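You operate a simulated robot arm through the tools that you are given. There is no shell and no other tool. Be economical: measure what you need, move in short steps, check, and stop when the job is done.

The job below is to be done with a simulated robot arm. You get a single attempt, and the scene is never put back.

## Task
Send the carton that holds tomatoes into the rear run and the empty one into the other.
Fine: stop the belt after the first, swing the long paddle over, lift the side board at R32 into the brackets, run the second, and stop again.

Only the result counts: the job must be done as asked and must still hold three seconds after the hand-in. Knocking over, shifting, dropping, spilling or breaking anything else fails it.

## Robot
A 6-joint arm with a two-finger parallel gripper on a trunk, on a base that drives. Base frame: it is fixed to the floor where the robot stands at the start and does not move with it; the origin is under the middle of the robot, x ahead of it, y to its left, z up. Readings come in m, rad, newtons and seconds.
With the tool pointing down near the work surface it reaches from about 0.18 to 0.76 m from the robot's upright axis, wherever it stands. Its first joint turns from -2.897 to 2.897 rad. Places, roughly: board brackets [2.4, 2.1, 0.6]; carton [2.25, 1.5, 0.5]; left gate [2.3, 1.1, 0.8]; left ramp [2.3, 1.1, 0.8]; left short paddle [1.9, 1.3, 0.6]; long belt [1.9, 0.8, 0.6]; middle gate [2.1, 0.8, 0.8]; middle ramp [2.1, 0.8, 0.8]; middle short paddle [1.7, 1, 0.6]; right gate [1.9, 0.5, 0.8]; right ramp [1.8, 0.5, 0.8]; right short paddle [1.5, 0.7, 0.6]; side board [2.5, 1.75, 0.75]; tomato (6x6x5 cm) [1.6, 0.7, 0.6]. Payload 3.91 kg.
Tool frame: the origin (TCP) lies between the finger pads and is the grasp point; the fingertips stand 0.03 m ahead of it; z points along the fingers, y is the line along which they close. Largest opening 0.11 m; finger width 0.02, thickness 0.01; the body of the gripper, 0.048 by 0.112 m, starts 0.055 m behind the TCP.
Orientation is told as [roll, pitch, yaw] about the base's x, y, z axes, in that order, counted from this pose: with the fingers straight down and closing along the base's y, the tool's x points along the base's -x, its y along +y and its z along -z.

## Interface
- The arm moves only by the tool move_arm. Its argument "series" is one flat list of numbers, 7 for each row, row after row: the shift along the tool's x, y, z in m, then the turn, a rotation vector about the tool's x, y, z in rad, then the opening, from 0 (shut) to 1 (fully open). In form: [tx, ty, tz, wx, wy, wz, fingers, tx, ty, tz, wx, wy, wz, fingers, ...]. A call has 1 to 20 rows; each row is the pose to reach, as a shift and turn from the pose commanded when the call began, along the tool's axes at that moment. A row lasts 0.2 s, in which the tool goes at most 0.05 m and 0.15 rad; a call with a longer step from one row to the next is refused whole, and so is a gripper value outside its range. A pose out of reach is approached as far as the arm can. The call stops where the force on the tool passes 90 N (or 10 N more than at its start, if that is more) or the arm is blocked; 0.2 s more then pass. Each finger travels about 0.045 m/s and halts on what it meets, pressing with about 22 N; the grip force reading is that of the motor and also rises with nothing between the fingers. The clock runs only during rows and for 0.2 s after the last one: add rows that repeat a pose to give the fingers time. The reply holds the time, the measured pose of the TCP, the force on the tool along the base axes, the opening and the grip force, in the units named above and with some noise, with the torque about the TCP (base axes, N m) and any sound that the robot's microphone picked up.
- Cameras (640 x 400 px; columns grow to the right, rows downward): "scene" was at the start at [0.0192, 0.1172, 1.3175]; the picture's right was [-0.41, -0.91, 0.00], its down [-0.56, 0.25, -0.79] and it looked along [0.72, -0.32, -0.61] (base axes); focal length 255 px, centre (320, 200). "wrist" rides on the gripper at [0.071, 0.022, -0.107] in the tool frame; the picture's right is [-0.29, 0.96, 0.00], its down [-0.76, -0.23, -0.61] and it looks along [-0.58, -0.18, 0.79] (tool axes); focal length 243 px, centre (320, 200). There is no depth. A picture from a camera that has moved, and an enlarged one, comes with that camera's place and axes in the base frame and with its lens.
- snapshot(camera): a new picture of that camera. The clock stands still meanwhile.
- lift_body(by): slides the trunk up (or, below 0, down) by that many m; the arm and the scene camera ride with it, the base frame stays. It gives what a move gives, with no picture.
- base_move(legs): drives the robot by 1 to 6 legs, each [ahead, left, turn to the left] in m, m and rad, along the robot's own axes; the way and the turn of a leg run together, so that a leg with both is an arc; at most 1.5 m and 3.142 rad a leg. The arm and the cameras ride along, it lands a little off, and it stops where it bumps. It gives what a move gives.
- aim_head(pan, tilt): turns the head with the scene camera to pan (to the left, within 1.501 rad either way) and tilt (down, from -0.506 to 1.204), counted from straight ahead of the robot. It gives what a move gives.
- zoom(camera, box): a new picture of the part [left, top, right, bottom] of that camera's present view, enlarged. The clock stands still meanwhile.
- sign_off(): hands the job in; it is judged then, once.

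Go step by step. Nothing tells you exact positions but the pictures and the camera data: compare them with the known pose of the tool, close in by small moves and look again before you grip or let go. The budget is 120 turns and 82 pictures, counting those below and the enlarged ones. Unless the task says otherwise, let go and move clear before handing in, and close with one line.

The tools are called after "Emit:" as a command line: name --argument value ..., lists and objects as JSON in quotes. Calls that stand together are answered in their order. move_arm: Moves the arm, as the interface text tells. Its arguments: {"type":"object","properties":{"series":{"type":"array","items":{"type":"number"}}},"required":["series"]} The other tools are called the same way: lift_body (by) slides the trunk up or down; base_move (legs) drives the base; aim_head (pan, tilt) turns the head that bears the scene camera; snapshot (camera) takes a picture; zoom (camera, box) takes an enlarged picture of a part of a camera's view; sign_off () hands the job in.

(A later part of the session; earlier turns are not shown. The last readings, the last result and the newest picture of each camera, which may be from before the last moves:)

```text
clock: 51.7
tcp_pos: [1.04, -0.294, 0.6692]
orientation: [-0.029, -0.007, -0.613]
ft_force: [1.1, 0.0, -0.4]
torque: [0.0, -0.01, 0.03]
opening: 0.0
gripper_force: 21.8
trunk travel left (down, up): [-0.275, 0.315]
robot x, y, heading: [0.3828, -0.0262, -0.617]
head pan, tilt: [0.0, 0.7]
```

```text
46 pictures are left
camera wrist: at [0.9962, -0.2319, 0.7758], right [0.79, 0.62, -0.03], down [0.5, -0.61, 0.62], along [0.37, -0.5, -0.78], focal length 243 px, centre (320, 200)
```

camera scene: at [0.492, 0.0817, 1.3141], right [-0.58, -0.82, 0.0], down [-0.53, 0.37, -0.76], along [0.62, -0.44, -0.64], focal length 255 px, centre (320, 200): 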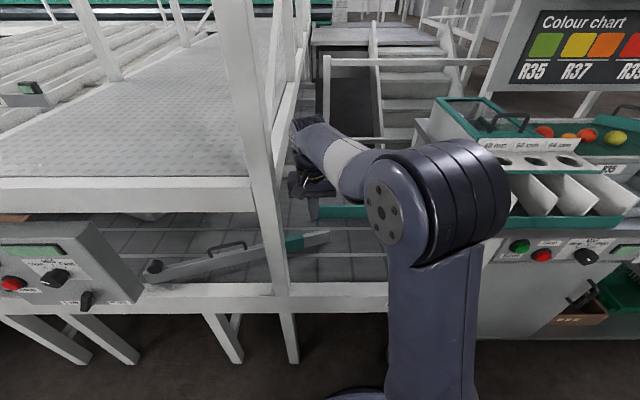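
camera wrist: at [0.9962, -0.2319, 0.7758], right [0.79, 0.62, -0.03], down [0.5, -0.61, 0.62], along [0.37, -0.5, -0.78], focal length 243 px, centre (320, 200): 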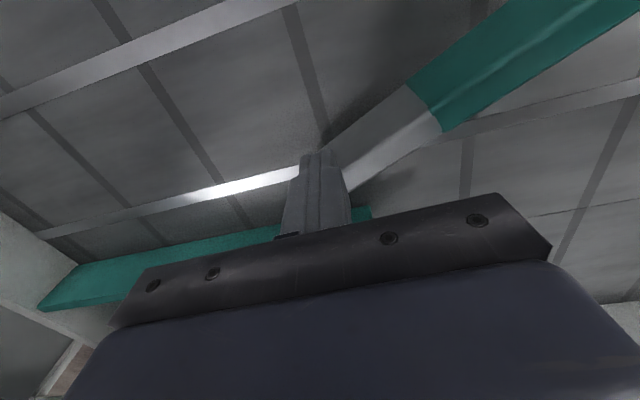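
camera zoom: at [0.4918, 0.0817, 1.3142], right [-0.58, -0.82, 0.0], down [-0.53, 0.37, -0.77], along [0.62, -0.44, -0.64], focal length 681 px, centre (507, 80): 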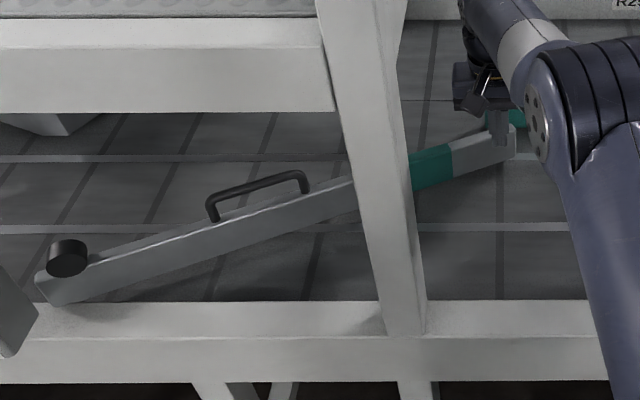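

The paddle is being carried along (near the tip). I push further toward the divider end, shifting slightly left to stay on the paddle.

Emit:
move_arm --series '[0.005, 0.03, 0, 0, 0, 0, 0, -0.02, 0.03, 0, 0, 0, 0, 0, -0.04, 0.03, 0, 0, 0, 0, 0, -0.05, 0.03, 0, 0, 0, 0, 0]'

Emit:
zoom --camera "scene" --box '[130, 170, 370, 320]'

Emit:
snapshot --camera "wrist"

```text
clock: 52.7
tcp_pos: [1.0896, -0.295, 0.6692]
orientation: [-0.03, -0.008, -0.612]
ft_force: [-1.0, -0.4, 0.3]
torque: [0.0, 0.01, -0.01]
opening: 0.0
gripper_force: 22.4
out of reach, approached as far as the arm can: row 4
trunk travel left (down, up): [-0.275, 0.315]
robot x, y, heading: [0.3829, -0.0301, -0.616]
head pan, tilt: [0.0, 0.7]
```

```text
2.67 times, centred on (250, 245) of scene
camera zoom: at [0.492, 0.0816, 1.3142], right [-0.58, -0.82, 0.0], down [-0.53, 0.37, -0.76], along [0.62, -0.44, -0.64], focal length 681 px, centre (507, 80)
```

zoom: 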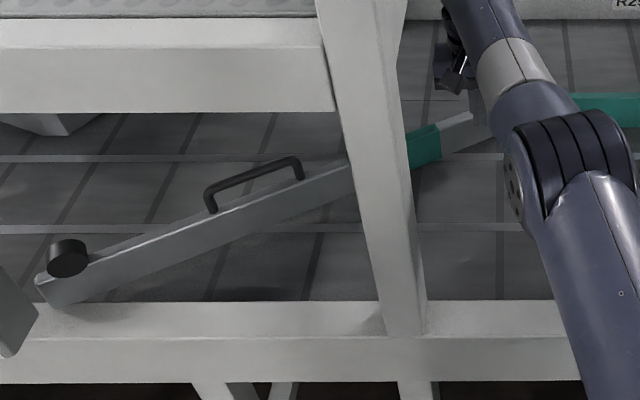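

```text
44 pictures are left
camera wrist: at [1.0462, -0.2333, 0.7752], right [0.79, 0.62, -0.03], down [0.5, -0.61, 0.62], along [0.37, -0.5, -0.78], focal length 243 px, centre (320, 200)
```

wrist: 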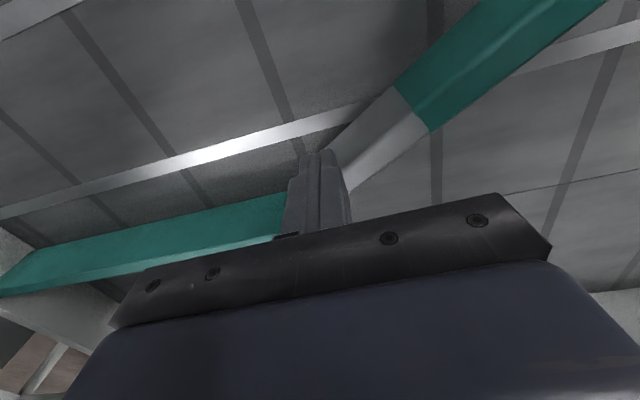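

Nearly there; the tip stands ~2–3 cm short of the divider line and the arm is at its reach limit. I nudge the base forward 4 cm.

Emit:
base_move --legs '[[0.04, 0.0, 0.0]]'

Emit:
snapshot --camera "wrist"

```text
clock: 53.6
tcp_pos: [1.1226, -0.318, 0.6693]
orientation: [-0.03, -0.011, -0.608]
ft_force: [0.2, -0.4, -0.1]
torque: [0.02, 0.0, 0.0]
opening: 0.0
gripper_force: 21.6
trunk travel left (down, up): [-0.275, 0.315]
robot x, y, heading: [0.4144, -0.0525, -0.612]
head pan, tilt: [0.0, 0.7]
```

```text
43 pictures are left
camera wrist: at [1.0784, -0.2554, 0.7753], right [0.79, 0.62, -0.03], down [0.5, -0.61, 0.62], along [0.37, -0.5, -0.78], focal length 243 px, centre (320, 200)
```

wrist: 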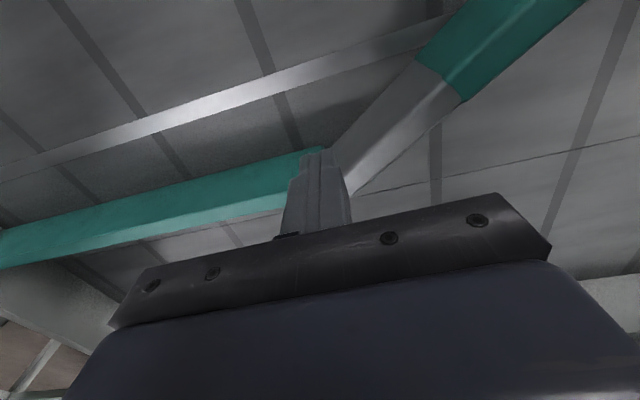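

The paddle's tip is now at the divider's end, sealing the front run. I raise the finger, pull the arm back, and drive back toward the control box.

Emit:
move_arm --series '[0.008, 0, -0.04, 0, 0, 0, 0, 0.008, 0, -0.09, 0, 0, 0, 0, 0.008, 0, -0.14, 0, 0, 0, 0, 0.008, 0, -0.19, 0, 0, 0, 0, 0.008, 0, -0.22, 0, 0, 0, 0, 0.04, -0.03, -0.22, 0, 0, 0, 0, 0.08, -0.06, -0.22, 0, 0, 0, 0, 0.12, -0.09, -0.22, 0, 0, 0, 0, 0.16, -0.12, -0.22, 0, 0, 0, 0, 0.2, -0.15, -0.22, 0, 0, 0, 0, 0.24, -0.18, -0.22, 0, 0, 0, 0, 0.27, -0.21, -0.22, 0, 0, 0, 0, 0.3, -0.24, -0.22, 0, 0, 0, 0]'

Emit:
zoom --camera "scene" --box '[80, 140, 400, 340]'

Emit:
base_move --legs '[[-0.33, 0.0, 0.0], [0, 0.9, 0]]'

```text
clock: 56.4
tcp_pos: [0.7413, -0.3371, 0.8952]
orientation: [-0.031, -0.01, -0.61]
ft_force: [0.3, -0.2, 1.0]
torque: [-0.01, 0.03, -0.02]
opening: 0.0002
gripper_force: 21.8
out of reach, approached as far as the arm can: row 3, 4, 5
trunk travel left (down, up): [-0.275, 0.315]
robot x, y, heading: [0.4147, -0.0491, -0.619]
head pan, tilt: [0.0, 0.7]
```

```text
2.00 times, centred on (240, 240) of scene
camera zoom: at [0.5243, 0.059, 1.3141], right [-0.58, -0.82, 0.0], down [-0.53, 0.37, -0.76], along [0.62, -0.44, -0.64], focal length 511 px, centre (480, 120)
```

zoom: 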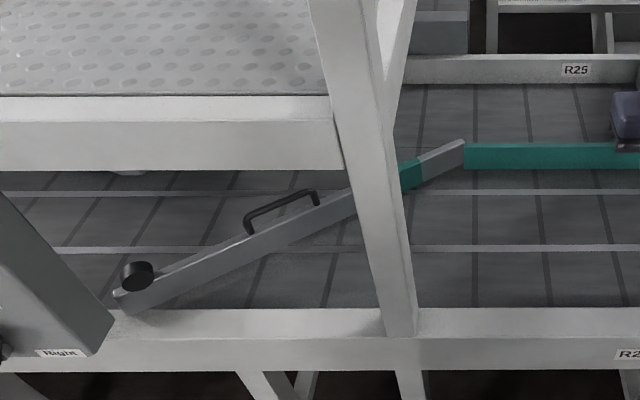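

```text
clock: 62.9
tcp_pos: [1.0014, 0.575, 0.8934]
orientation: [-0.028, -0.008, -0.637]
ft_force: [-0.1, -0.3, -0.2]
torque: [0.02, 0.02, 0.0]
opening: 0.0001
gripper_force: 21.7
trunk travel left (down, up): [-0.275, 0.315]
robot x, y, heading: [0.6846, 0.8711, -0.647]
head pan, tilt: [0.0, 0.7]
```

The paddle tip meets the divider, so the tomato carton will be led to the rear run. I line up in front of the Start button and turn the tool horizontal.

Emit:
base_move --legs '[[0.0, 0.045, 0.028]]'

Emit:
move_arm --series '[0, 0, 0, 0, -0.143, 0, 0, 0, 0, 0, 0, -0.286, 0, 0, 0, 0, 0, 0, -0.428, 0, 0, 0, 0, 0, 0, -0.571, 0, 0, 0, 0, 0, 0, -0.714, 0, 0, 0, 0, 0, 0, -0.857, 0, 0, 0, 0, 0, 0, -1.0, 0, 0, 0, 0, 0, 0, -1.142, 0, 0, 0, 0, 0, 0, -1.285, 0, 0, 0, 0, 0, 0, -1.428, 0, 0, 0, 0, 0.03, 0, -1.571, 0, 0, 0, 0, 0.06, 0, -1.571, 0, 0]'

Emit:
zoom --camera "scene" --box '[240, 120, 460, 280]'

Emit:
snapshot --camera "wrist"

```text
clock: 63.8
tcp_pos: [1.035, 0.6201, 0.8939]
orientation: [-0.029, -0.009, -0.609]
ft_force: [0.1, -0.1, 0.1]
torque: [0.03, 0.03, 0.04]
opening: 0.0
gripper_force: 22.2
trunk travel left (down, up): [-0.275, 0.315]
robot x, y, heading: [0.7077, 0.9058, -0.619]
head pan, tilt: [0.0, 0.7]
```

```text
clock: 66.4
tcp_pos: [1.023, 0.6054, 0.8722]
orientation: [-1.827, -1.545, 1.217]
ft_force: [1.2, 0.5, 0.1]
torque: [0.0, -0.05, 0.02]
opening: 0.0001
gripper_force: 22.6
out of reach, approached as far as the arm can: row 8, 11, 12
trunk travel left (down, up): [-0.275, 0.315]
robot x, y, heading: [0.7077, 0.9058, -0.609]
head pan, tilt: [0.0, 0.7]
```

```text
2.50 times, centred on (350, 200) of scene
camera zoom: at [0.8175, 1.0162, 1.3142], right [-0.58, -0.82, 0.0], down [-0.53, 0.37, -0.76], along [0.62, -0.44, -0.64], focal length 639 px, centre (245, 200)
```

zoom: 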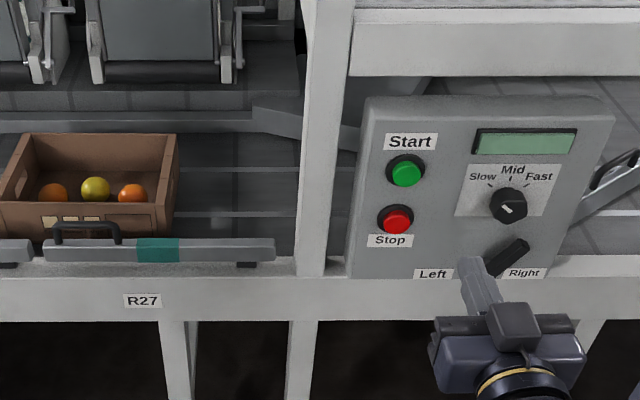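

```text
40 pictures are left
camera wrist: at [0.9486, 0.6831, 0.7991], right [0.55, 0.79, 0.27], down [-0.62, 0.18, 0.76], along [0.56, -0.58, 0.59], focal length 243 px, centre (320, 200)
```

wrist: 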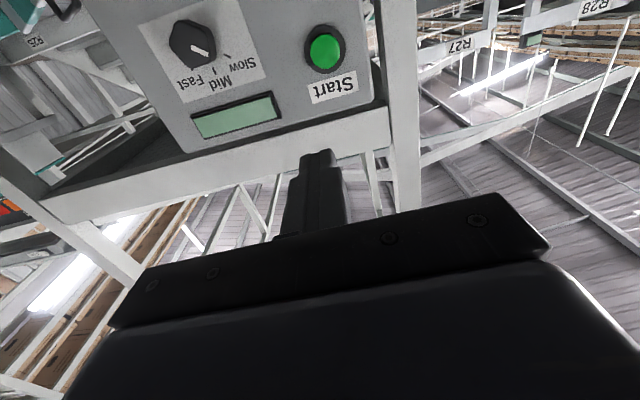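

The Start button is at s≈1.103, z≈0.835. I shift the base left a bit so the arm has room, then bring the fingertip in front of Start.

Emit:
base_move --legs '[[0.0, 0.07, 0.0]]'

Emit:
move_arm --series '[0, -0.03, 0.03, 0, 0, 0, 0, 0, -0.07, 0.05, 0, 0, 0, 0, 0, -0.07, 0.09, 0, 0, 0, 0, 0, -0.07, 0.12, 0, 0, 0, 0, 0, -0.07, 0.12, 0, 0, 0, 0]'

Emit:
zoom --camera "scene" --box '[300, 140, 460, 260]'

Emit:
snapshot --camera "wrist"

```text
clock: 67.4
tcp_pos: [1.0646, 0.664, 0.8712]
orientation: [-1.815, -1.547, 1.21]
ft_force: [0.0, 0.2, -0.9]
torque: [0.0, 0.01, 0.01]
opening: 0.0
gripper_force: 21.9
trunk travel left (down, up): [-0.275, 0.315]
robot x, y, heading: [0.7481, 0.9634, -0.617]
head pan, tilt: [0.0, 0.7]
```

```text
clock: 68.6
tcp_pos: [1.1242, 0.5372, 0.873]
orientation: [-1.816, -1.547, 1.211]
ft_force: [0.9, -0.2, 0.2]
torque: [-0.02, 0.01, 0.01]
opening: 0.0002
gripper_force: 21.5
trunk travel left (down, up): [-0.275, 0.315]
robot x, y, heading: [0.7525, 0.9628, -0.613]
head pan, tilt: [0.0, 0.7]
```

```text
3.33 times, centred on (380, 200) of scene
camera zoom: at [0.8586, 1.0744, 1.3142], right [-0.58, -0.82, 0.0], down [-0.53, 0.37, -0.76], along [0.62, -0.44, -0.64], focal length 852 px, centre (120, 200)
```

zoom: 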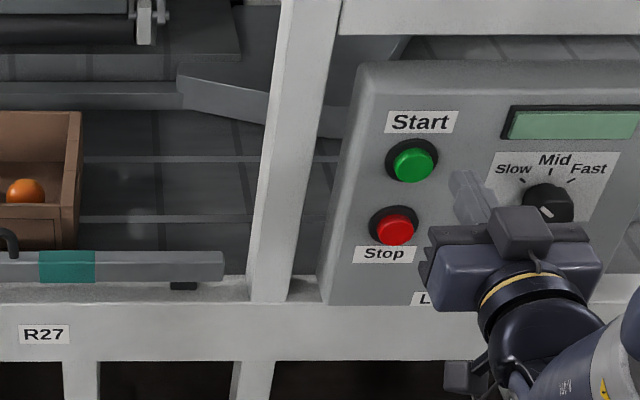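

```text
38 pictures are left
camera wrist: at [1.0494, 0.6155, 0.8004], right [0.55, 0.79, 0.27], down [-0.62, 0.17, 0.76], along [0.56, -0.58, 0.59], focal length 243 px, centre (320, 200)
```

wrist: 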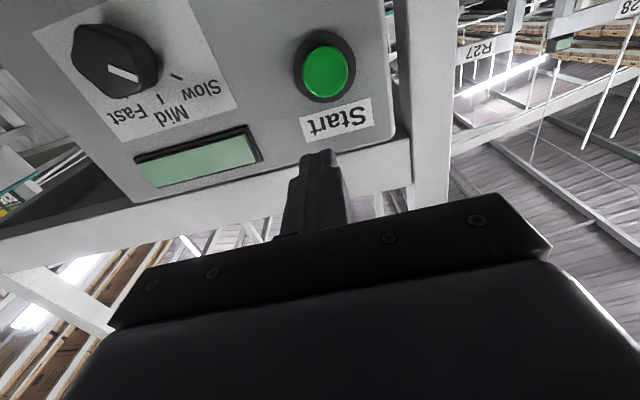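

Start is at s≈1.107, z≈0.836 by both cameras. I align and press, then pull back a little.

Emit:
move_arm --series '[0.037, 0.018, 0, 0, 0, 0, 0, 0.037, 0.018, 0.04, 0, 0, 0, 0, 0.037, 0.018, 0.06, 0, 0, 0, 0, 0.037, 0.018, 0.07, 0, 0, 0, 0, 0.037, 0.018, 0.076, 0, 0, 0, 0, 0.037, 0.018, 0.082, 0, 0, 0, 0, 0.037, 0.018, 0.05, 0, 0, 0, 0]'

Emit:
zoom --camera "scene" --box '[220, 100, 460, 260]'

```text
clock: 70.2
tcp_pos: [1.1762, 0.521, 0.8388]
orientation: [-1.912, -1.545, 1.31]
ft_force: [-0.3, -0.4, 0.4]
torque: [-0.04, -0.01, 0.03]
opening: 0.0
gripper_force: 22.4
trunk travel left (down, up): [-0.275, 0.315]
robot x, y, heading: [0.7522, 0.9647, -0.616]
head pan, tilt: [0.0, 0.7]
heard: click
```

```text
2.50 times, centred on (340, 180) of scene
camera zoom: at [0.8596, 1.0737, 1.3141], right [-0.58, -0.82, 0.0], down [-0.53, 0.37, -0.76], along [0.62, -0.44, -0.64], focal length 639 px, centre (270, 250)
```

zoom: 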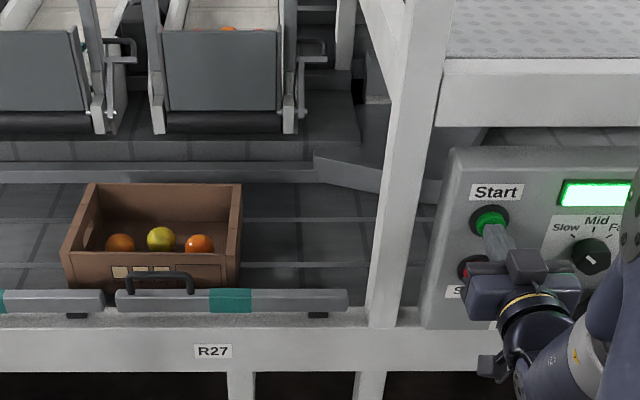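

It clicked and lit up. I bring the finger down in front of Stop and check which way the carton moves.

Emit:
move_arm --series '[0.0, 0, -0.03, 0, 0, 0, 0, 0.045, 0.002, -0.03, 0, 0, 0, 0, 0.086, 0.002, -0.03, 0, 0, 0, 0, 0.086, 0.002, -0.01, 0, 0, 0, 0]'

Emit:
zoom --camera "scene" --box '[220, 100, 460, 260]'

```text
clock: 71.2
tcp_pos: [1.1646, 0.5162, 0.7606]
orientation: [-1.829, -1.561, 1.235]
ft_force: [-0.8, -0.2, 0.0]
torque: [-0.03, 0.02, 0.01]
opening: 0.0
gripper_force: 21.8
out of reach, approached as far as the arm can: row 3, 4
trunk travel left (down, up): [-0.275, 0.315]
robot x, y, heading: [0.7444, 0.9636, -0.613]
head pan, tilt: [0.0, 0.7]
```

```text
2.50 times, centred on (340, 180) of scene
camera zoom: at [0.8584, 1.0745, 1.3142], right [-0.58, -0.82, 0.0], down [-0.53, 0.37, -0.77], along [0.62, -0.44, -0.64], focal length 639 px, centre (270, 250)
```

zoom: 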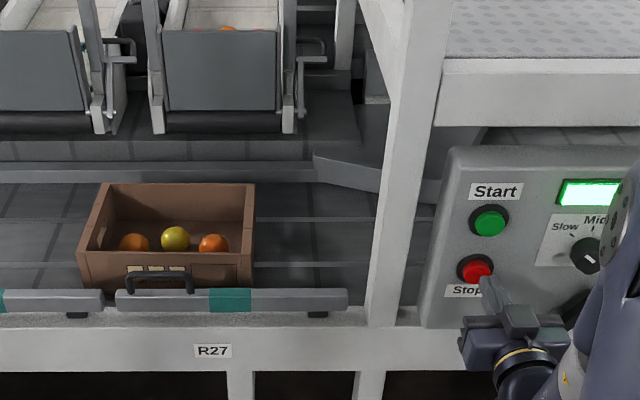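

The belt carries the tomato carton to the right, slowly. I wait with the finger in front of Stop and watch.

Emit:
base_move --legs '[[0.0, 0.02, 0.0]]'

Emit:
move_arm --series '[0, 0, 0, 0, 0, 0, 0, 0, 0, 0, 0, 0, 0, 0, 0, 0, 0, 0, 0, 0, 0, 0, 0, 0, 0, 0, 0, 0, 0, 0, 0, 0, 0, 0, 0, 0, 0, 0, 0, 0, 0, 0, 0, 0, 0, 0, 0, 0, 0, 0, 0, 0, 0, 0, 0, 0, 0, 0, 0, 0, 0, 0, 0, 0, 0, 0, 0, 0, 0, 0, 0, 0, 0, 0, 0, 0, 0, 0, 0, 0, 0, 0, 0, 0, 0, 0, 0, 0, 0, 0, 0, 0, 0, 0, 0, 0, 0, 0, 0, 0, 0, 0, 0, 0, 0, 0, 0, 0, 0, 0, 0, 0, 0, 0, 0, 0, 0, 0, 0, 0, 0, 0, 0, 0, 0, 0, 0, 0, 0, 0, 0, 0, 0, 0, 0, 0, 0, 0, 0, 0]'

Emit:
snapshot --camera "scene"

```text
clock: 72.0
tcp_pos: [1.1772, 0.5324, 0.7589]
orientation: [-1.81, -1.561, 1.213]
ft_force: [-0.2, -0.2, -0.2]
torque: [0.0, -0.02, 0.0]
opening: 0.0
gripper_force: 22.1
trunk travel left (down, up): [-0.275, 0.315]
robot x, y, heading: [0.7633, 0.9836, -0.613]
head pan, tilt: [0.0, 0.7]
```

```text
clock: 76.2
tcp_pos: [1.1768, 0.5333, 0.76]
orientation: [-1.807, -1.561, 1.213]
ft_force: [-0.2, -0.3, -0.2]
torque: [0.0, 0.02, -0.01]
opening: 0.0002
gripper_force: 22.0
trunk travel left (down, up): [-0.275, 0.315]
robot x, y, heading: [0.7601, 0.9771, -0.617]
head pan, tilt: [0.0, 0.7]
```

```text
35 pictures are left
camera scene: at [0.87, 1.0904, 1.3142], right [-0.58, -0.82, 0.0], down [-0.53, 0.37, -0.76], along [0.62, -0.44, -0.64], focal length 255 px, centre (320, 200)
```

scene: 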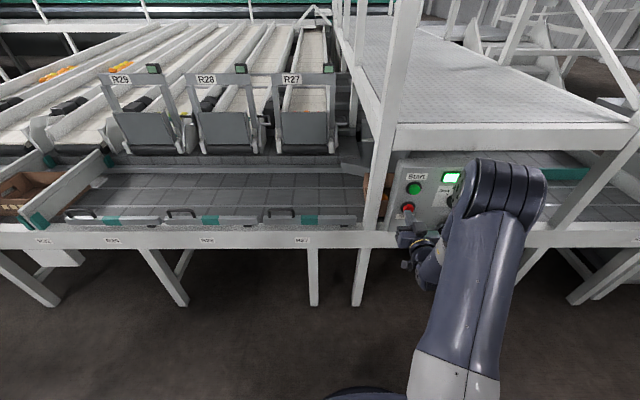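

The carton moves at about 5 cm/s and is now behind the post; the empty one stays behind the R32 board. I turn the head right and keep watching.

Emit:
aim_head --pan -0.6 --tilt 0.6

Emit:
move_arm --series '[0, 0, 0, 0, 0, 0, 0, 0, 0, 0, 0, 0, 0, 0, 0, 0, 0, 0, 0, 0, 0, 0, 0, 0, 0, 0, 0, 0, 0, 0, 0, 0, 0, 0, 0, 0, 0, 0, 0, 0, 0, 0, 0, 0, 0, 0, 0, 0, 0, 0, 0, 0, 0, 0, 0, 0, 0, 0, 0, 0, 0, 0, 0, 0, 0, 0, 0, 0, 0, 0, 0, 0, 0, 0, 0, 0, 0, 0, 0, 0, 0, 0, 0, 0, 0, 0, 0, 0, 0, 0, 0, 0, 0, 0, 0, 0, 0, 0, 0, 0, 0, 0, 0, 0, 0, 0, 0, 0, 0, 0, 0, 0, 0, 0, 0, 0, 0, 0, 0, 0, 0, 0, 0, 0, 0, 0, 0, 0, 0, 0, 0, 0, 0, 0, 0, 0, 0, 0, 0, 0]'

Emit:
snapshot --camera "scene"

```text
clock: 77.2
tcp_pos: [1.1766, 0.5336, 0.7593]
orientation: [-1.811, -1.563, 1.212]
ft_force: [0.0, -0.3, -1.0]
torque: [-0.03, -0.03, -0.03]
opening: 0.0001
gripper_force: 21.8
trunk travel left (down, up): [-0.275, 0.315]
robot x, y, heading: [0.76, 0.9824, -0.614]
head pan, tilt: [-0.6, 0.6]
```

```text
clock: 81.4
tcp_pos: [1.1764, 0.5329, 0.7601]
orientation: [-1.808, -1.561, 1.21]
ft_force: [-0.1, -0.3, -0.1]
torque: [0.0, 0.01, -0.01]
opening: 0.0002
gripper_force: 22.3
trunk travel left (down, up): [-0.275, 0.315]
robot x, y, heading: [0.7635, 0.9793, -0.619]
head pan, tilt: [-0.6, 0.6]
```

```text
34 pictures are left
camera scene: at [0.8314, 1.0566, 1.3228], right [-0.94, -0.35, 0.0], down [-0.2, 0.53, -0.83], along [0.29, -0.77, -0.56], focal length 255 px, centre (320, 200)
```

scene: 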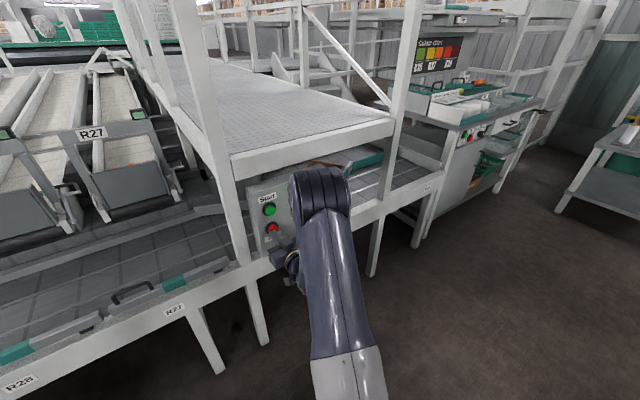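

The carton's rim is visible under the platform edge. Wait 5 s more and zoom.

Emit:
move_arm --series '[0, 0, 0, 0, 0, 0, 0, 0, 0, 0, 0, 0, 0, 0, 0, 0, 0, 0, 0, 0, 0, 0, 0, 0, 0, 0, 0, 0, 0, 0, 0, 0, 0, 0, 0, 0, 0, 0, 0, 0, 0, 0, 0, 0, 0, 0, 0, 0, 0, 0, 0, 0, 0, 0, 0, 0, 0, 0, 0, 0, 0, 0, 0, 0, 0, 0, 0, 0, 0, 0, 0, 0, 0, 0, 0, 0, 0, 0, 0, 0, 0, 0, 0, 0, 0, 0, 0, 0, 0, 0, 0, 0, 0, 0, 0, 0, 0, 0, 0, 0, 0, 0, 0, 0, 0, 0, 0, 0, 0, 0, 0, 0, 0, 0, 0, 0, 0, 0, 0, 0, 0, 0, 0, 0, 0, 0, 0, 0, 0, 0, 0, 0, 0, 0, 0, 0, 0, 0, 0, 0]'

Emit:
zoom --camera "scene" --box '[240, 120, 440, 245]'

```text
clock: 85.6
tcp_pos: [1.1776, 0.532, 0.7601]
orientation: [-1.808, -1.559, 1.21]
ft_force: [-0.2, 0.0, 0.3]
torque: [0.02, 0.02, -0.01]
opening: 0.0
gripper_force: 22.3
trunk travel left (down, up): [-0.275, 0.315]
robot x, y, heading: [0.7602, 0.9815, -0.619]
head pan, tilt: [-0.6, 0.6]
```

```text
3.20 times, centred on (340, 182) of scene
camera zoom: at [0.8314, 1.0566, 1.3228], right [-0.94, -0.35, 0.0], down [-0.2, 0.53, -0.83], along [0.29, -0.77, -0.56], focal length 817 px, centre (256, 256)
```

zoom: 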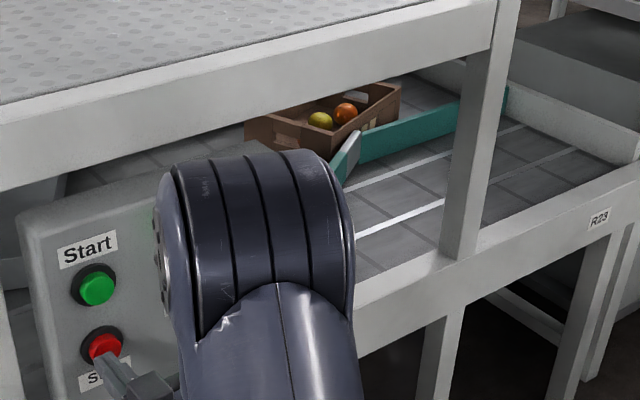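

The carton is entering the rear run behind the teal divider. I wait further.

Emit:
move_arm --series '[0, 0, 0, 0, 0, 0, 0, 0, 0, 0, 0, 0, 0, 0, 0, 0, 0, 0, 0, 0, 0, 0, 0, 0, 0, 0, 0, 0, 0, 0, 0, 0, 0, 0, 0, 0, 0, 0, 0, 0, 0, 0, 0, 0, 0, 0, 0, 0, 0, 0, 0, 0, 0, 0, 0, 0, 0, 0, 0, 0, 0, 0, 0, 0, 0, 0, 0, 0, 0, 0, 0, 0, 0, 0, 0, 0, 0, 0, 0, 0, 0, 0, 0, 0, 0, 0, 0, 0, 0, 0, 0, 0, 0, 0, 0, 0, 0, 0, 0, 0, 0, 0, 0, 0, 0, 0, 0, 0, 0, 0, 0, 0, 0, 0, 0, 0, 0, 0, 0, 0, 0, 0, 0, 0, 0, 0, 0, 0, 0, 0, 0, 0, 0, 0, 0, 0, 0, 0, 0, 0]'

Emit:
zoom --camera "scene" --box '[240, 120, 440, 245]'

```text
clock: 89.8
tcp_pos: [1.1762, 0.5316, 0.7599]
orientation: [-1.807, -1.561, 1.213]
ft_force: [0.2, 0.0, -0.2]
torque: [0.03, 0.01, 0.01]
opening: 0.0
gripper_force: 21.8
trunk travel left (down, up): [-0.275, 0.315]
robot x, y, heading: [0.7604, 0.9818, -0.614]
head pan, tilt: [-0.6, 0.6]
```

```text
3.20 times, centred on (340, 182) of scene
camera zoom: at [0.8314, 1.0566, 1.3228], right [-0.94, -0.35, 0.0], down [-0.2, 0.53, -0.83], along [0.29, -0.77, -0.56], focal length 817 px, centre (256, 256)
```

zoom: 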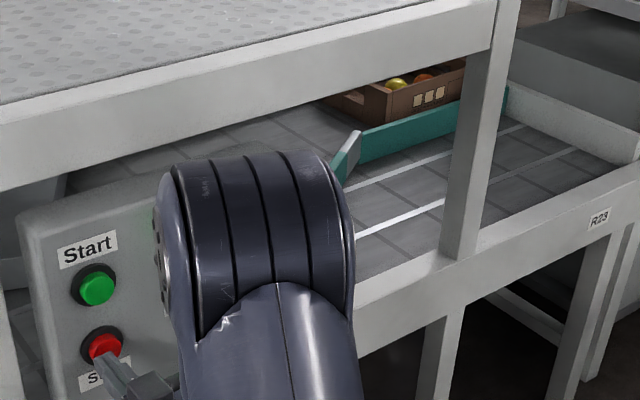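

It's nearly all in. I let it run ~2.4 s more and then press Stop.

Emit:
move_arm --series '[0, 0, 0, 0, 0, 0, 0, 0, 0, 0, 0, 0, 0, 0, 0, 0, 0, 0, 0, 0, 0, 0, 0, 0, 0, 0, 0, 0, 0, 0, 0, 0, 0, 0, 0, 0, 0, 0, 0, 0, 0, 0, 0, 0, 0, 0, 0, 0, 0, 0, 0, 0, 0, 0, 0, 0, 0, 0, 0, 0, 0, 0, 0, 0, 0, 0, 0, 0, 0, 0, 0, 0, 0, 0, 0, 0, 0, 0.01, 0, 0, 0, 0, 0, 0, 0.02, 0, 0, 0, 0, 0, 0, 0.028, 0, 0, 0, 0, 0, 0, 0.034, 0, 0, 0, 0, 0, 0, 0.04, 0, 0, 0, 0, 0, 0, -0.01, 0, 0, 0, 0]'

Emit:
zoom --camera "scene" --box '[240, 120, 440, 245]'

```text
refused: series must hold 7 numbers for each row
```

```text
3.20 times, centred on (340, 182) of scene
camera zoom: at [0.8314, 1.0566, 1.3228], right [-0.94, -0.35, 0.0], down [-0.2, 0.53, -0.83], along [0.29, -0.77, -0.56], focal length 817 px, centre (256, 256)
```

zoom: 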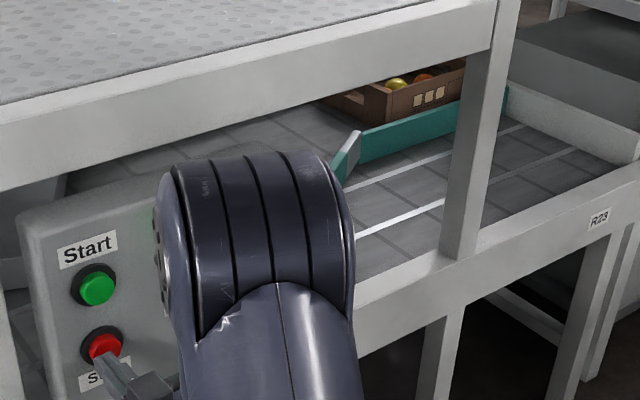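

That list was malformed and nothing moved; I repeat it correctly: 10 waiting rows and the press.

Emit:
move_arm --series '[0, 0, 0, 0, 0, 0, 0, 0, 0, 0, 0, 0, 0, 0, 0, 0, 0, 0, 0, 0, 0, 0, 0, 0, 0, 0, 0, 0, 0, 0, 0, 0, 0, 0, 0, 0, 0, 0, 0, 0, 0, 0, 0, 0, 0, 0, 0, 0, 0, 0, 0, 0, 0, 0, 0, 0, 0, 0, 0, 0, 0, 0, 0, 0.004, 0, 0, 0, 0, 0, 0, 0.004, 0, 0.015, 0, 0, 0, 0, 0.004, 0, 0.024, 0, 0, 0, 0, 0.004, 0, 0.03, 0, 0, 0, 0, 0.004, 0, 0.036, 0, 0, 0, 0, 0.004, 0, -0.01, 0, 0, 0, 0]'

Emit:
zoom --camera "scene" --box '[240, 120, 440, 245]'

```text
clock: 93.0
tcp_pos: [1.17, 0.5373, 0.7569]
orientation: [-2.241, -1.566, 1.65]
ft_force: [-0.7, 0.1, -1.0]
torque: [0.01, -0.01, -0.01]
opening: 0.0003
gripper_force: 21.7
trunk travel left (down, up): [-0.275, 0.315]
robot x, y, heading: [0.763, 0.9801, -0.613]
head pan, tilt: [-0.6, 0.6]
heard: click
```

```text
3.20 times, centred on (340, 182) of scene
camera zoom: at [0.8327, 1.0556, 1.3227], right [-0.94, -0.35, 0.0], down [-0.2, 0.53, -0.82], along [0.29, -0.77, -0.57], focal length 817 px, centre (256, 256)
```

zoom: 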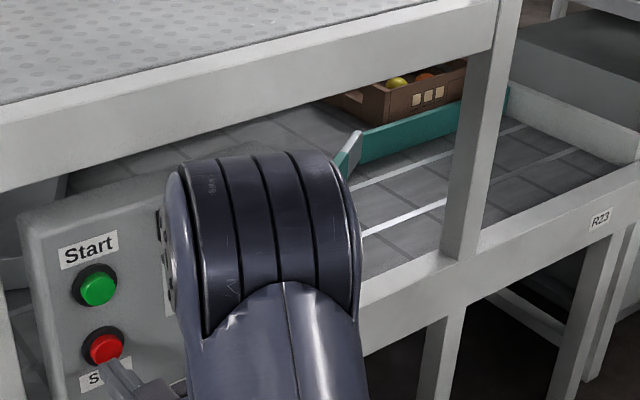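

The carton already rests at the end of the rear run and the Stop clicked. Now back off, tool down, and go right again to swing the paddle to the front.

Emit:
move_arm --series '[-0.02, 0, -0.04, 0, 0, 0, 0, -0.05, 0, -0.08, 0, 0.1, 0, 0, -0.08, 0, -0.12, 0, 0.24, 0, 0, -0.11, 0, -0.15, 0, 0.38, 0, 0, -0.13, 0, -0.17, 0, 0.52, 0, 0, -0.13, 0, -0.17, 0, 0.66, 0, 0, -0.13, 0, -0.17, 0, 0.8, 0, 0, -0.13, 0, -0.17, 0, 0.94, 0, 0, -0.13, 0, -0.17, 0, 1.08, 0, 0, -0.13, 0, -0.17, 0, 1.22, 0, 0, -0.13, 0, -0.17, 0, 1.36, 0, 0, -0.13, 0, -0.17, 0, 1.5, 0, 0, -0.13, 0, -0.17, 0, 1.565, 0, 0]'

Emit:
base_move --legs '[[0.0, -1.08, 0.0]]'

Emit:
aim_head --pan 0.0 --tilt 0.6

Emit:
snapshot --camera "scene"

```text
clock: 95.8
tcp_pos: [1.0279, 0.6355, 0.8852]
orientation: [-0.011, -0.005, -0.595]
ft_force: [0.0, -0.8, 0.4]
torque: [0.0, 0.01, 0.01]
opening: 0.0003
gripper_force: 22.0
out of reach, approached as far as the arm can: row 1
trunk travel left (down, up): [-0.275, 0.315]
robot x, y, heading: [0.762, 0.9822, -0.609]
head pan, tilt: [-0.6, 0.6]
```

```text
clock: 101.3
tcp_pos: [0.4069, -0.242, 0.884]
orientation: [-0.01, -0.007, -0.597]
ft_force: [0.1, -0.1, 0.0]
torque: [0.01, 0.04, 0.0]
opening: 0.0
gripper_force: 22.8
trunk travel left (down, up): [-0.275, 0.315]
robot x, y, heading: [0.1389, 0.1032, -0.617]
head pan, tilt: [-0.6, 0.6]
```

```text
clock: 102.3
tcp_pos: [0.4063, -0.2417, 0.8845]
orientation: [-0.012, -0.009, -0.597]
ft_force: [-0.3, 0.2, 0.5]
torque: [0.01, 0.0, -0.02]
opening: 0.0
gripper_force: 21.8
trunk travel left (down, up): [-0.275, 0.315]
robot x, y, heading: [0.1395, 0.1051, -0.619]
head pan, tilt: [0.0, 0.6]
```

```text
29 pictures are left
camera scene: at [0.2524, 0.2112, 1.3228], right [-0.58, -0.82, 0.0], down [-0.46, 0.33, -0.83], along [0.67, -0.48, -0.56], focal length 255 px, centre (320, 200)
```

scene: 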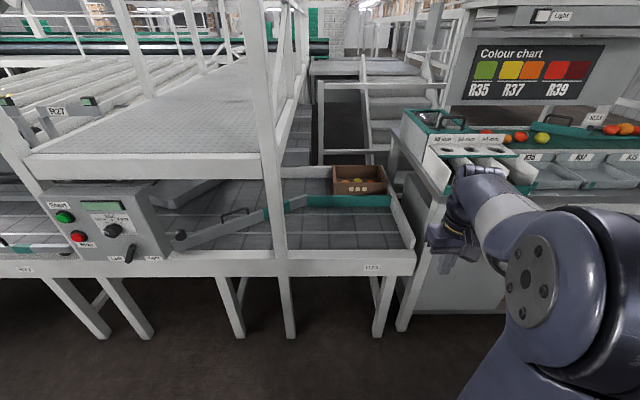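

The carton rests at the end of the rear run and the belt is off. I bring the arm over the front run from the right of the post, to reach behind the paddle's tip.

Emit:
move_arm --series '[0, 0.045, 0, 0, 0, 0, 0, 0, 0.09, 0, 0, 0, 0, 0, 0, 0.13, 0, 0, 0, 0, 0, 0, 0.16, -0.02, 0, 0, 0, 0]'

Emit:
base_move --legs '[[0.4, 0.04, 0.0]]'

```text
clock: 103.3
tcp_pos: [0.4977, -0.1088, 0.9036]
orientation: [-0.01, -0.009, -0.597]
ft_force: [0.3, 0.8, 0.9]
torque: [-0.01, 0.02, -0.01]
opening: 0.0002
gripper_force: 21.8
trunk travel left (down, up): [-0.275, 0.315]
robot x, y, heading: [0.1394, 0.1042, -0.614]
head pan, tilt: [0.0, 0.6]
```

```text
clock: 105.8
tcp_pos: [0.8451, -0.3036, 0.9025]
orientation: [-0.01, -0.009, -0.595]
ft_force: [0.3, 0.5, -0.2]
torque: [0.03, 0.0, -0.01]
opening: 0.0001
gripper_force: 21.6
trunk travel left (down, up): [-0.275, 0.315]
robot x, y, heading: [0.4927, -0.0928, -0.609]
head pan, tilt: [0.0, 0.6]
```

Emit:
move_arm --series '[-0.04, 0.02, 0, 0, 0, 0, 0, -0.08, 0.04, 0, 0, 0, 0, 0, -0.12, 0.06, 0, 0, 0, 0, 0, -0.16, 0.08, 0, 0, 0, 0, 0, -0.2, 0.1, 0, 0, 0, 0, 0, -0.24, 0.12, 0, 0, 0, 0, 0, -0.27, 0.14, 0, 0, 0, 0, 0, -0.3, 0.16, 0, 0, 0, 0, 0, -0.3, 0.16, 0.04, 0, 0, 0, 0, -0.3, 0.16, 0.08, 0, 0, 0, 0]'

Emit:
snapshot --camera "wrist"

```text
clock: 108.0
tcp_pos: [1.1762, -0.3363, 0.824]
orientation: [-0.009, -0.013, -0.595]
ft_force: [-0.9, 0.6, 0.2]
torque: [0.02, -0.09, -0.02]
opening: 0.0
gripper_force: 21.8
out of reach, approached as far as the arm can: row 8, 9, 10
trunk travel left (down, up): [-0.275, 0.315]
robot x, y, heading: [0.4866, -0.0903, -0.609]
head pan, tilt: [0.0, 0.6]
```

```text
28 pictures are left
camera wrist: at [1.1307, -0.2759, 0.9301], right [0.78, 0.63, -0.01], down [0.5, -0.61, 0.62], along [0.39, -0.48, -0.79], focal length 243 px, centre (320, 200)
```

wrist: 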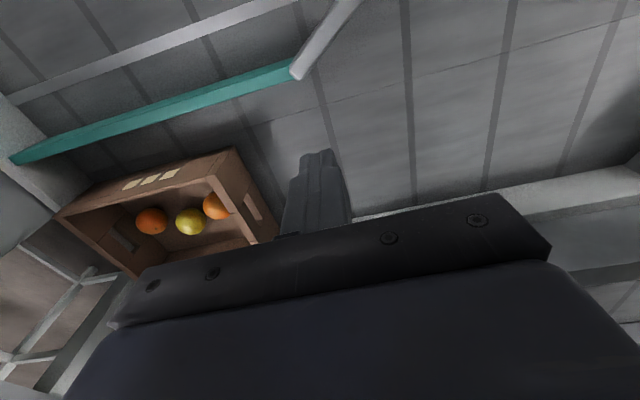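

The finger is behind the paddle with the carton clear. I lower it and then pull the paddle toward the front.

Emit:
move_arm --series '[0.005, 0.01, 0.04, 0, 0, 0, 0, 0.005, 0.02, 0.08, 0, 0, 0, 0, 0.005, 0.025, 0.12, 0, 0, 0, 0, 0.005, 0.025, 0.157, 0, 0, 0, 0, 0.03, 0.025, 0.157, 0, 0, 0, 0, 0.05, 0.025, 0.157, 0, 0, 0, 0, 0.08, 0.02, 0.157, 0, 0, 0, 0, 0.11, 0.01, 0.157, 0, 0, 0, 0, 0.14, 0.0, 0.157, 0, 0, 0, 0]'

Emit:
snapshot --camera "wrist"

```text
clock: 110.0
tcp_pos: [1.0574, -0.26, 0.6625]
orientation: [-0.011, -0.007, -0.593]
ft_force: [0.5, 1.7, -0.7]
torque: [0.02, 0.01, -0.04]
opening: 0.0001
gripper_force: 22.2
trunk travel left (down, up): [-0.275, 0.315]
robot x, y, heading: [0.4883, -0.0922, -0.609]
head pan, tilt: [0.0, 0.6]
```

```text
27 pictures are left
camera wrist: at [1.0124, -0.2002, 0.7692], right [0.78, 0.63, -0.01], down [0.5, -0.61, 0.62], along [0.38, -0.48, -0.79], focal length 243 px, centre (320, 200)
```

wrist: 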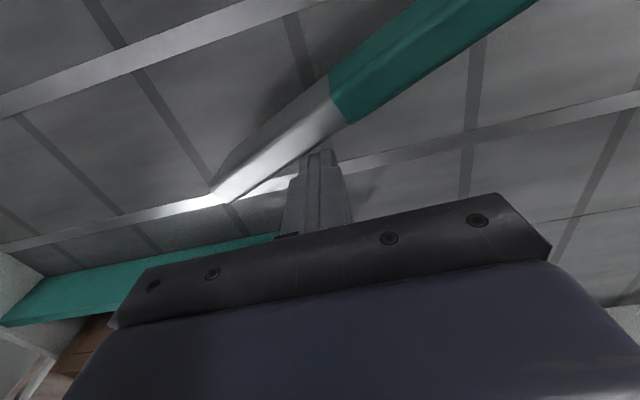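

The paddle follows the finger. I keep pulling it toward the front rail, drifting slightly right.

Emit:
move_arm --series '[0.03, -0.01, 0, 0, 0, 0, 0, 0.06, -0.02, 0, 0, 0, 0, 0, 0.09, -0.03, 0, 0, 0, 0, 0, 0.12, -0.04, 0, 0, 0, 0, 0, 0.14, -0.04, 0, 0, 0, 0, 0, 0.155, -0.04, 0, 0, 0, 0, 0, 0.165, -0.04, 0, 0, 0, 0, 0, 0.175, -0.04, 0, 0, 0, 0, 0, 0.185, -0.04, 0, 0, 0, 0, 0]'

Emit:
snapshot --camera "wrist"

Emit:
zoom --camera "scene" --box '[0, 120, 320, 320]'

```text
clock: 112.0
tcp_pos: [0.8917, -0.195, 0.6637]
orientation: [-0.004, -0.026, -0.594]
ft_force: [40.1, -35.9, 0.2]
torque: [-1.04, -0.48, -0.07]
opening: 0.0002
gripper_force: 21.9
trunk travel left (down, up): [-0.275, 0.315]
robot x, y, heading: [0.4894, -0.0925, -0.616]
head pan, tilt: [0.0, 0.6]
```

```text
26 pictures are left
camera wrist: at [0.8452, -0.1343, 0.7686], right [0.78, 0.63, 0.0], down [0.49, -0.61, 0.63], along [0.4, -0.49, -0.78], focal length 243 px, centre (320, 200)
```

wrist: 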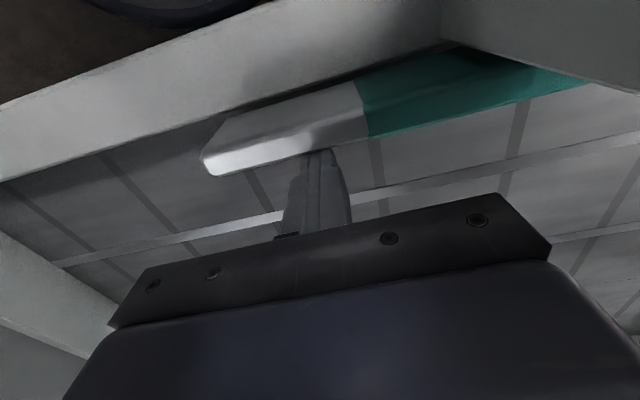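

```text
2.00 times, centred on (160, 220) of scene
camera zoom: at [0.6031, 0.0133, 1.3227], right [-0.58, -0.82, 0.0], down [-0.46, 0.33, -0.82], along [0.67, -0.47, -0.57], focal length 511 px, centre (640, 160)
```

zoom: 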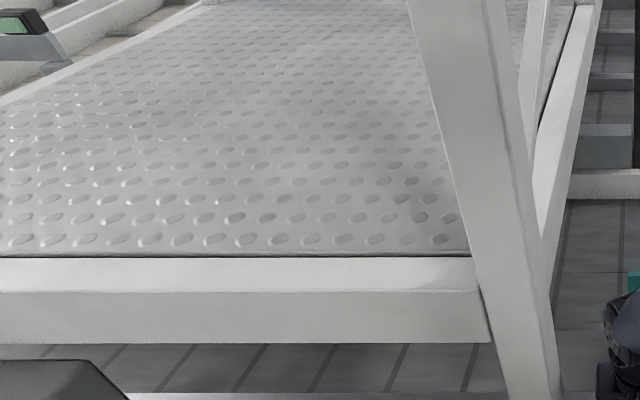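

The paddle lies flush on the front rail now. I lift clear, back off, and drive left to the side board at R32.

Emit:
move_arm --series '[-0.015, 0, 0, 0, 0, 0, 0, -0.015, 0, -0.045, 0, 0, 0, 0, -0.015, 0, -0.09, 0, 0, 0, 0, -0.015, 0, -0.135, 0, 0, 0, 0, -0.015, 0, -0.18, 0, 0, 0, 0, -0.015, 0, -0.23, 0, 0, 0, 0]'

Emit:
base_move --legs '[[-0.42, 0.0, 0.0], [0, 1.2, 0]]'

```text
clock: 113.4
tcp_pos: [0.8939, -0.1945, 0.8894]
orientation: [-0.01, -0.008, -0.594]
ft_force: [-0.8, 0.0, 0.4]
torque: [-0.01, 0.06, 0.0]
opening: 0.0
gripper_force: 22.0
trunk travel left (down, up): [-0.275, 0.315]
robot x, y, heading: [0.4866, -0.0927, -0.612]
head pan, tilt: [0.0, 0.6]
```

```text
clock: 121.8
tcp_pos: [1.2453, 1.0522, 0.8903]
orientation: [-0.01, -0.009, -0.582]
ft_force: [-0.1, 0.5, 0.1]
torque: [-0.03, 0.02, 0.0]
opening: 0.0
gripper_force: 21.6
trunk travel left (down, up): [-0.275, 0.315]
robot x, y, heading: [0.8397, 1.1486, -0.603]
head pan, tilt: [0.0, 0.6]
```

Emit:
base_move --legs '[[0.0, 1.15, -0.012]]'

Emit:
aim_head --pan 0.15 --tilt 0.6

Emit:
snapshot --camera "scene"

```text
clock: 127.6
tcp_pos: [1.8876, 1.9941, 0.8908]
orientation: [-0.011, -0.008, -0.579]
ft_force: [0.3, 0.1, -0.3]
torque: [-0.04, 0.01, -0.01]
opening: 0.0001
gripper_force: 22.2
trunk travel left (down, up): [-0.275, 0.315]
robot x, y, heading: [1.4795, 2.0905, -0.6]
head pan, tilt: [0.0, 0.6]
```

```text
clock: 128.3
tcp_pos: [1.8872, 1.9946, 0.8884]
orientation: [-0.009, -0.008, -0.579]
ft_force: [-0.3, 0.4, 0.5]
torque: [0.01, -0.02, 0.03]
opening: 0.0
gripper_force: 22.3
trunk travel left (down, up): [-0.275, 0.315]
robot x, y, heading: [1.4786, 2.0891, -0.598]
head pan, tilt: [0.15, 0.6]
```

```text
24 pictures are left
camera scene: at [1.5955, 2.2126, 1.3228], right [-0.43, -0.9, 0.0], down [-0.51, 0.24, -0.83], along [0.74, -0.36, -0.56], focal length 255 px, centre (320, 200)
```

scene: 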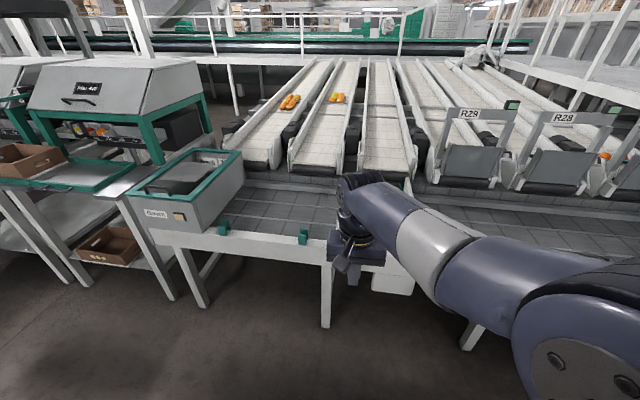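

The arm hides the boards here. I move back right half a metre and look left for a clear view.

Emit:
base_move --legs '[[0.05, -0.5, -0.01]]'

Emit:
aim_head --pan 0.4 --tilt 0.65

Emit:
zoom --camera "scene" --box '[120, 60, 440, 260]'

```text
clock: 131.3
tcp_pos: [1.6452, 1.5471, 0.8906]
orientation: [-0.011, -0.008, -0.577]
ft_force: [1.4, 0.1, -0.3]
torque: [-0.01, 0.01, 0.01]
opening: 0.0
gripper_force: 22.1
trunk travel left (down, up): [-0.275, 0.315]
robot x, y, heading: [1.2366, 1.6415, -0.597]
head pan, tilt: [0.15, 0.6]
```

```text
clock: 132.1
tcp_pos: [1.6463, 1.5474, 0.8881]
orientation: [-0.011, -0.008, -0.578]
ft_force: [-0.1, -0.8, 1.5]
torque: [0.0, -0.02, 0.01]
opening: 0.0
gripper_force: 22.4
trunk travel left (down, up): [-0.275, 0.315]
robot x, y, heading: [1.2389, 1.647, -0.6]
head pan, tilt: [0.4, 0.649]
```

```text
2.00 times, centred on (280, 160) of scene
camera zoom: at [1.3589, 1.787, 1.3185], right [-0.2, -0.98, 0.0], down [-0.59, 0.12, -0.8], along [0.78, -0.16, -0.6], focal length 511 px, centre (400, 280)
```

zoom: 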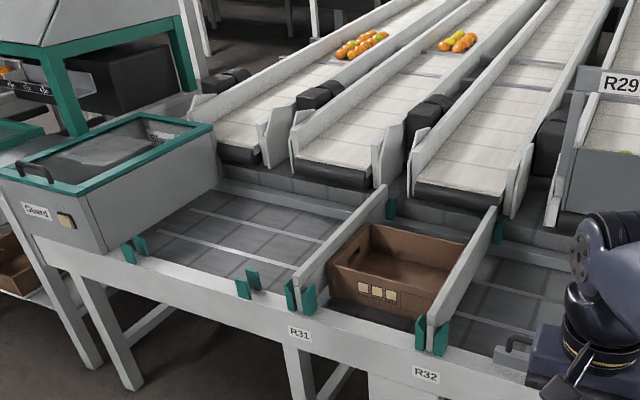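

Now it's clear: the R32 board stands across the belt (s≈2.48, n≈0.76–1.19, top z≈0.69), and the storage brackets are two plate pairs on the front rail at s≈2.92 and 3.26, n≈0.76. I drive in front of the board.

Emit:
base_move --legs '[[0.26, 0.3, -0.017]]'

Emit:
move_arm --series '[-0.04, -0.01, 0, 0, 0, 0, 0.1, -0.08, -0.02, 0, 0, 0, 0, 0.2, -0.12, -0.03, 0, 0, 0, 0, 0.3, -0.16, -0.03, 0, 0, 0, 0, 0.4, -0.2, -0.03, 0, 0, 0, 0, 0.5, -0.22, -0.03, 0, 0, 0, 0, 0.6]'

Emit:
snapshot --camera "wrist"

Emit:
aim_head --pan 0.1 --tilt 0.75

Emit:
snapshot --camera "scene"

```text
clock: 134.6
tcp_pos: [2.0309, 1.6426, 0.889]
orientation: [-0.012, -0.008, -0.59]
ft_force: [-0.3, 0.1, -0.7]
torque: [0.01, -0.01, 0.04]
opening: 0.0
gripper_force: 22.4
trunk travel left (down, up): [-0.275, 0.315]
robot x, y, heading: [1.6236, 1.7442, -0.609]
head pan, tilt: [0.4, 0.649]
```

```text
clock: 135.9
tcp_pos: [2.1975, 1.4945, 0.8898]
orientation: [-0.011, -0.007, -0.593]
ft_force: [-0.1, -0.3, 0.6]
torque: [-0.01, 0.02, 0.01]
opening: 0.0659
gripper_force: 0.1
trunk travel left (down, up): [-0.275, 0.315]
robot x, y, heading: [1.6276, 1.7492, -0.611]
head pan, tilt: [0.4, 0.649]
```

```text
22 pictures are left
camera wrist: at [2.1525, 1.5546, 0.9968], right [0.77, 0.63, -0.01], down [0.5, -0.61, 0.62], along [0.39, -0.48, -0.79], focal length 243 px, centre (320, 200)
```

wrist: 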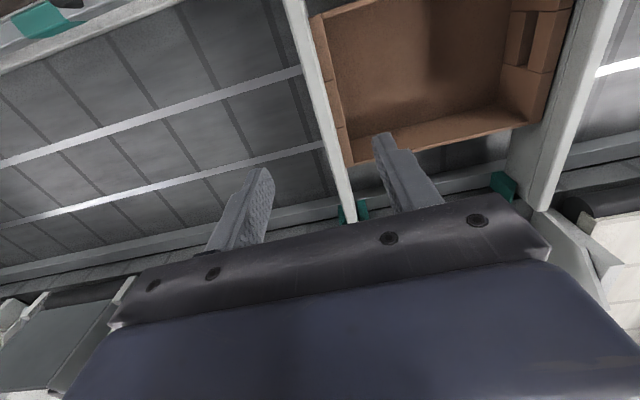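

```text
clock: 136.8
tcp_pos: [2.197, 1.4952, 0.8901]
orientation: [-0.009, -0.009, -0.593]
ft_force: [0.3, 0.9, -0.8]
torque: [0.02, 0.0, -0.03]
opening: 0.0661
gripper_force: 0.2
trunk travel left (down, up): [-0.275, 0.315]
robot x, y, heading: [1.6245, 1.7455, -0.612]
head pan, tilt: [0.099, 0.75]
```

```text
21 pictures are left
camera scene: at [1.7359, 1.863, 1.3099], right [-0.49, -0.87, 0.0], down [-0.59, 0.33, -0.73], along [0.64, -0.36, -0.68], focal length 255 px, centre (320, 200)
```

scene: 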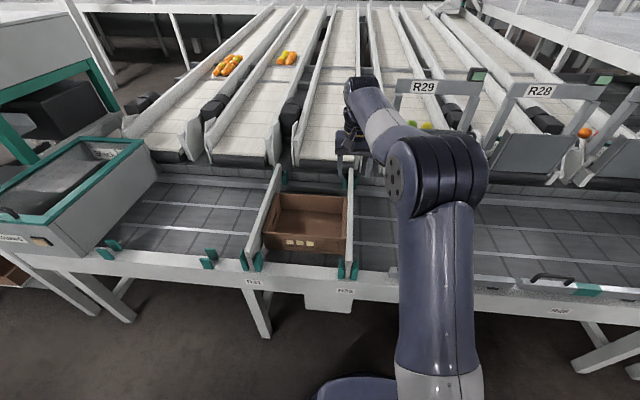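

The R32 board (s≈2.485, n≈0.756–1.16) is between the open fingers; the carton touches its left side. I need to see how much the board stands above the carton rim.

Emit:
zoom --camera "scene" --box '[235, 150, 375, 290]'

```text
2.86 times, centred on (305, 220) of scene
camera zoom: at [1.7359, 1.863, 1.3099], right [-0.49, -0.87, 0.0], down [-0.59, 0.33, -0.73], along [0.64, -0.36, -0.68], focal length 730 px, centre (363, 143)
```

zoom: 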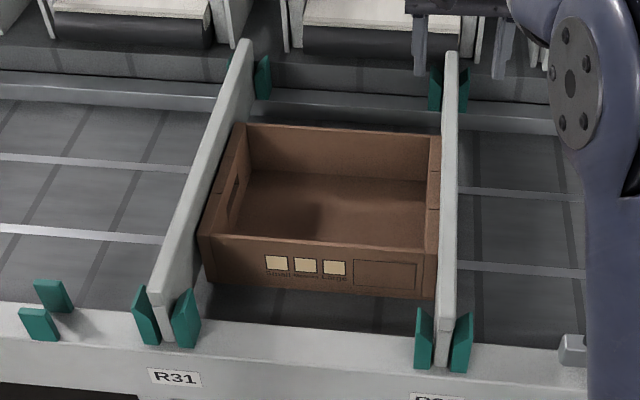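

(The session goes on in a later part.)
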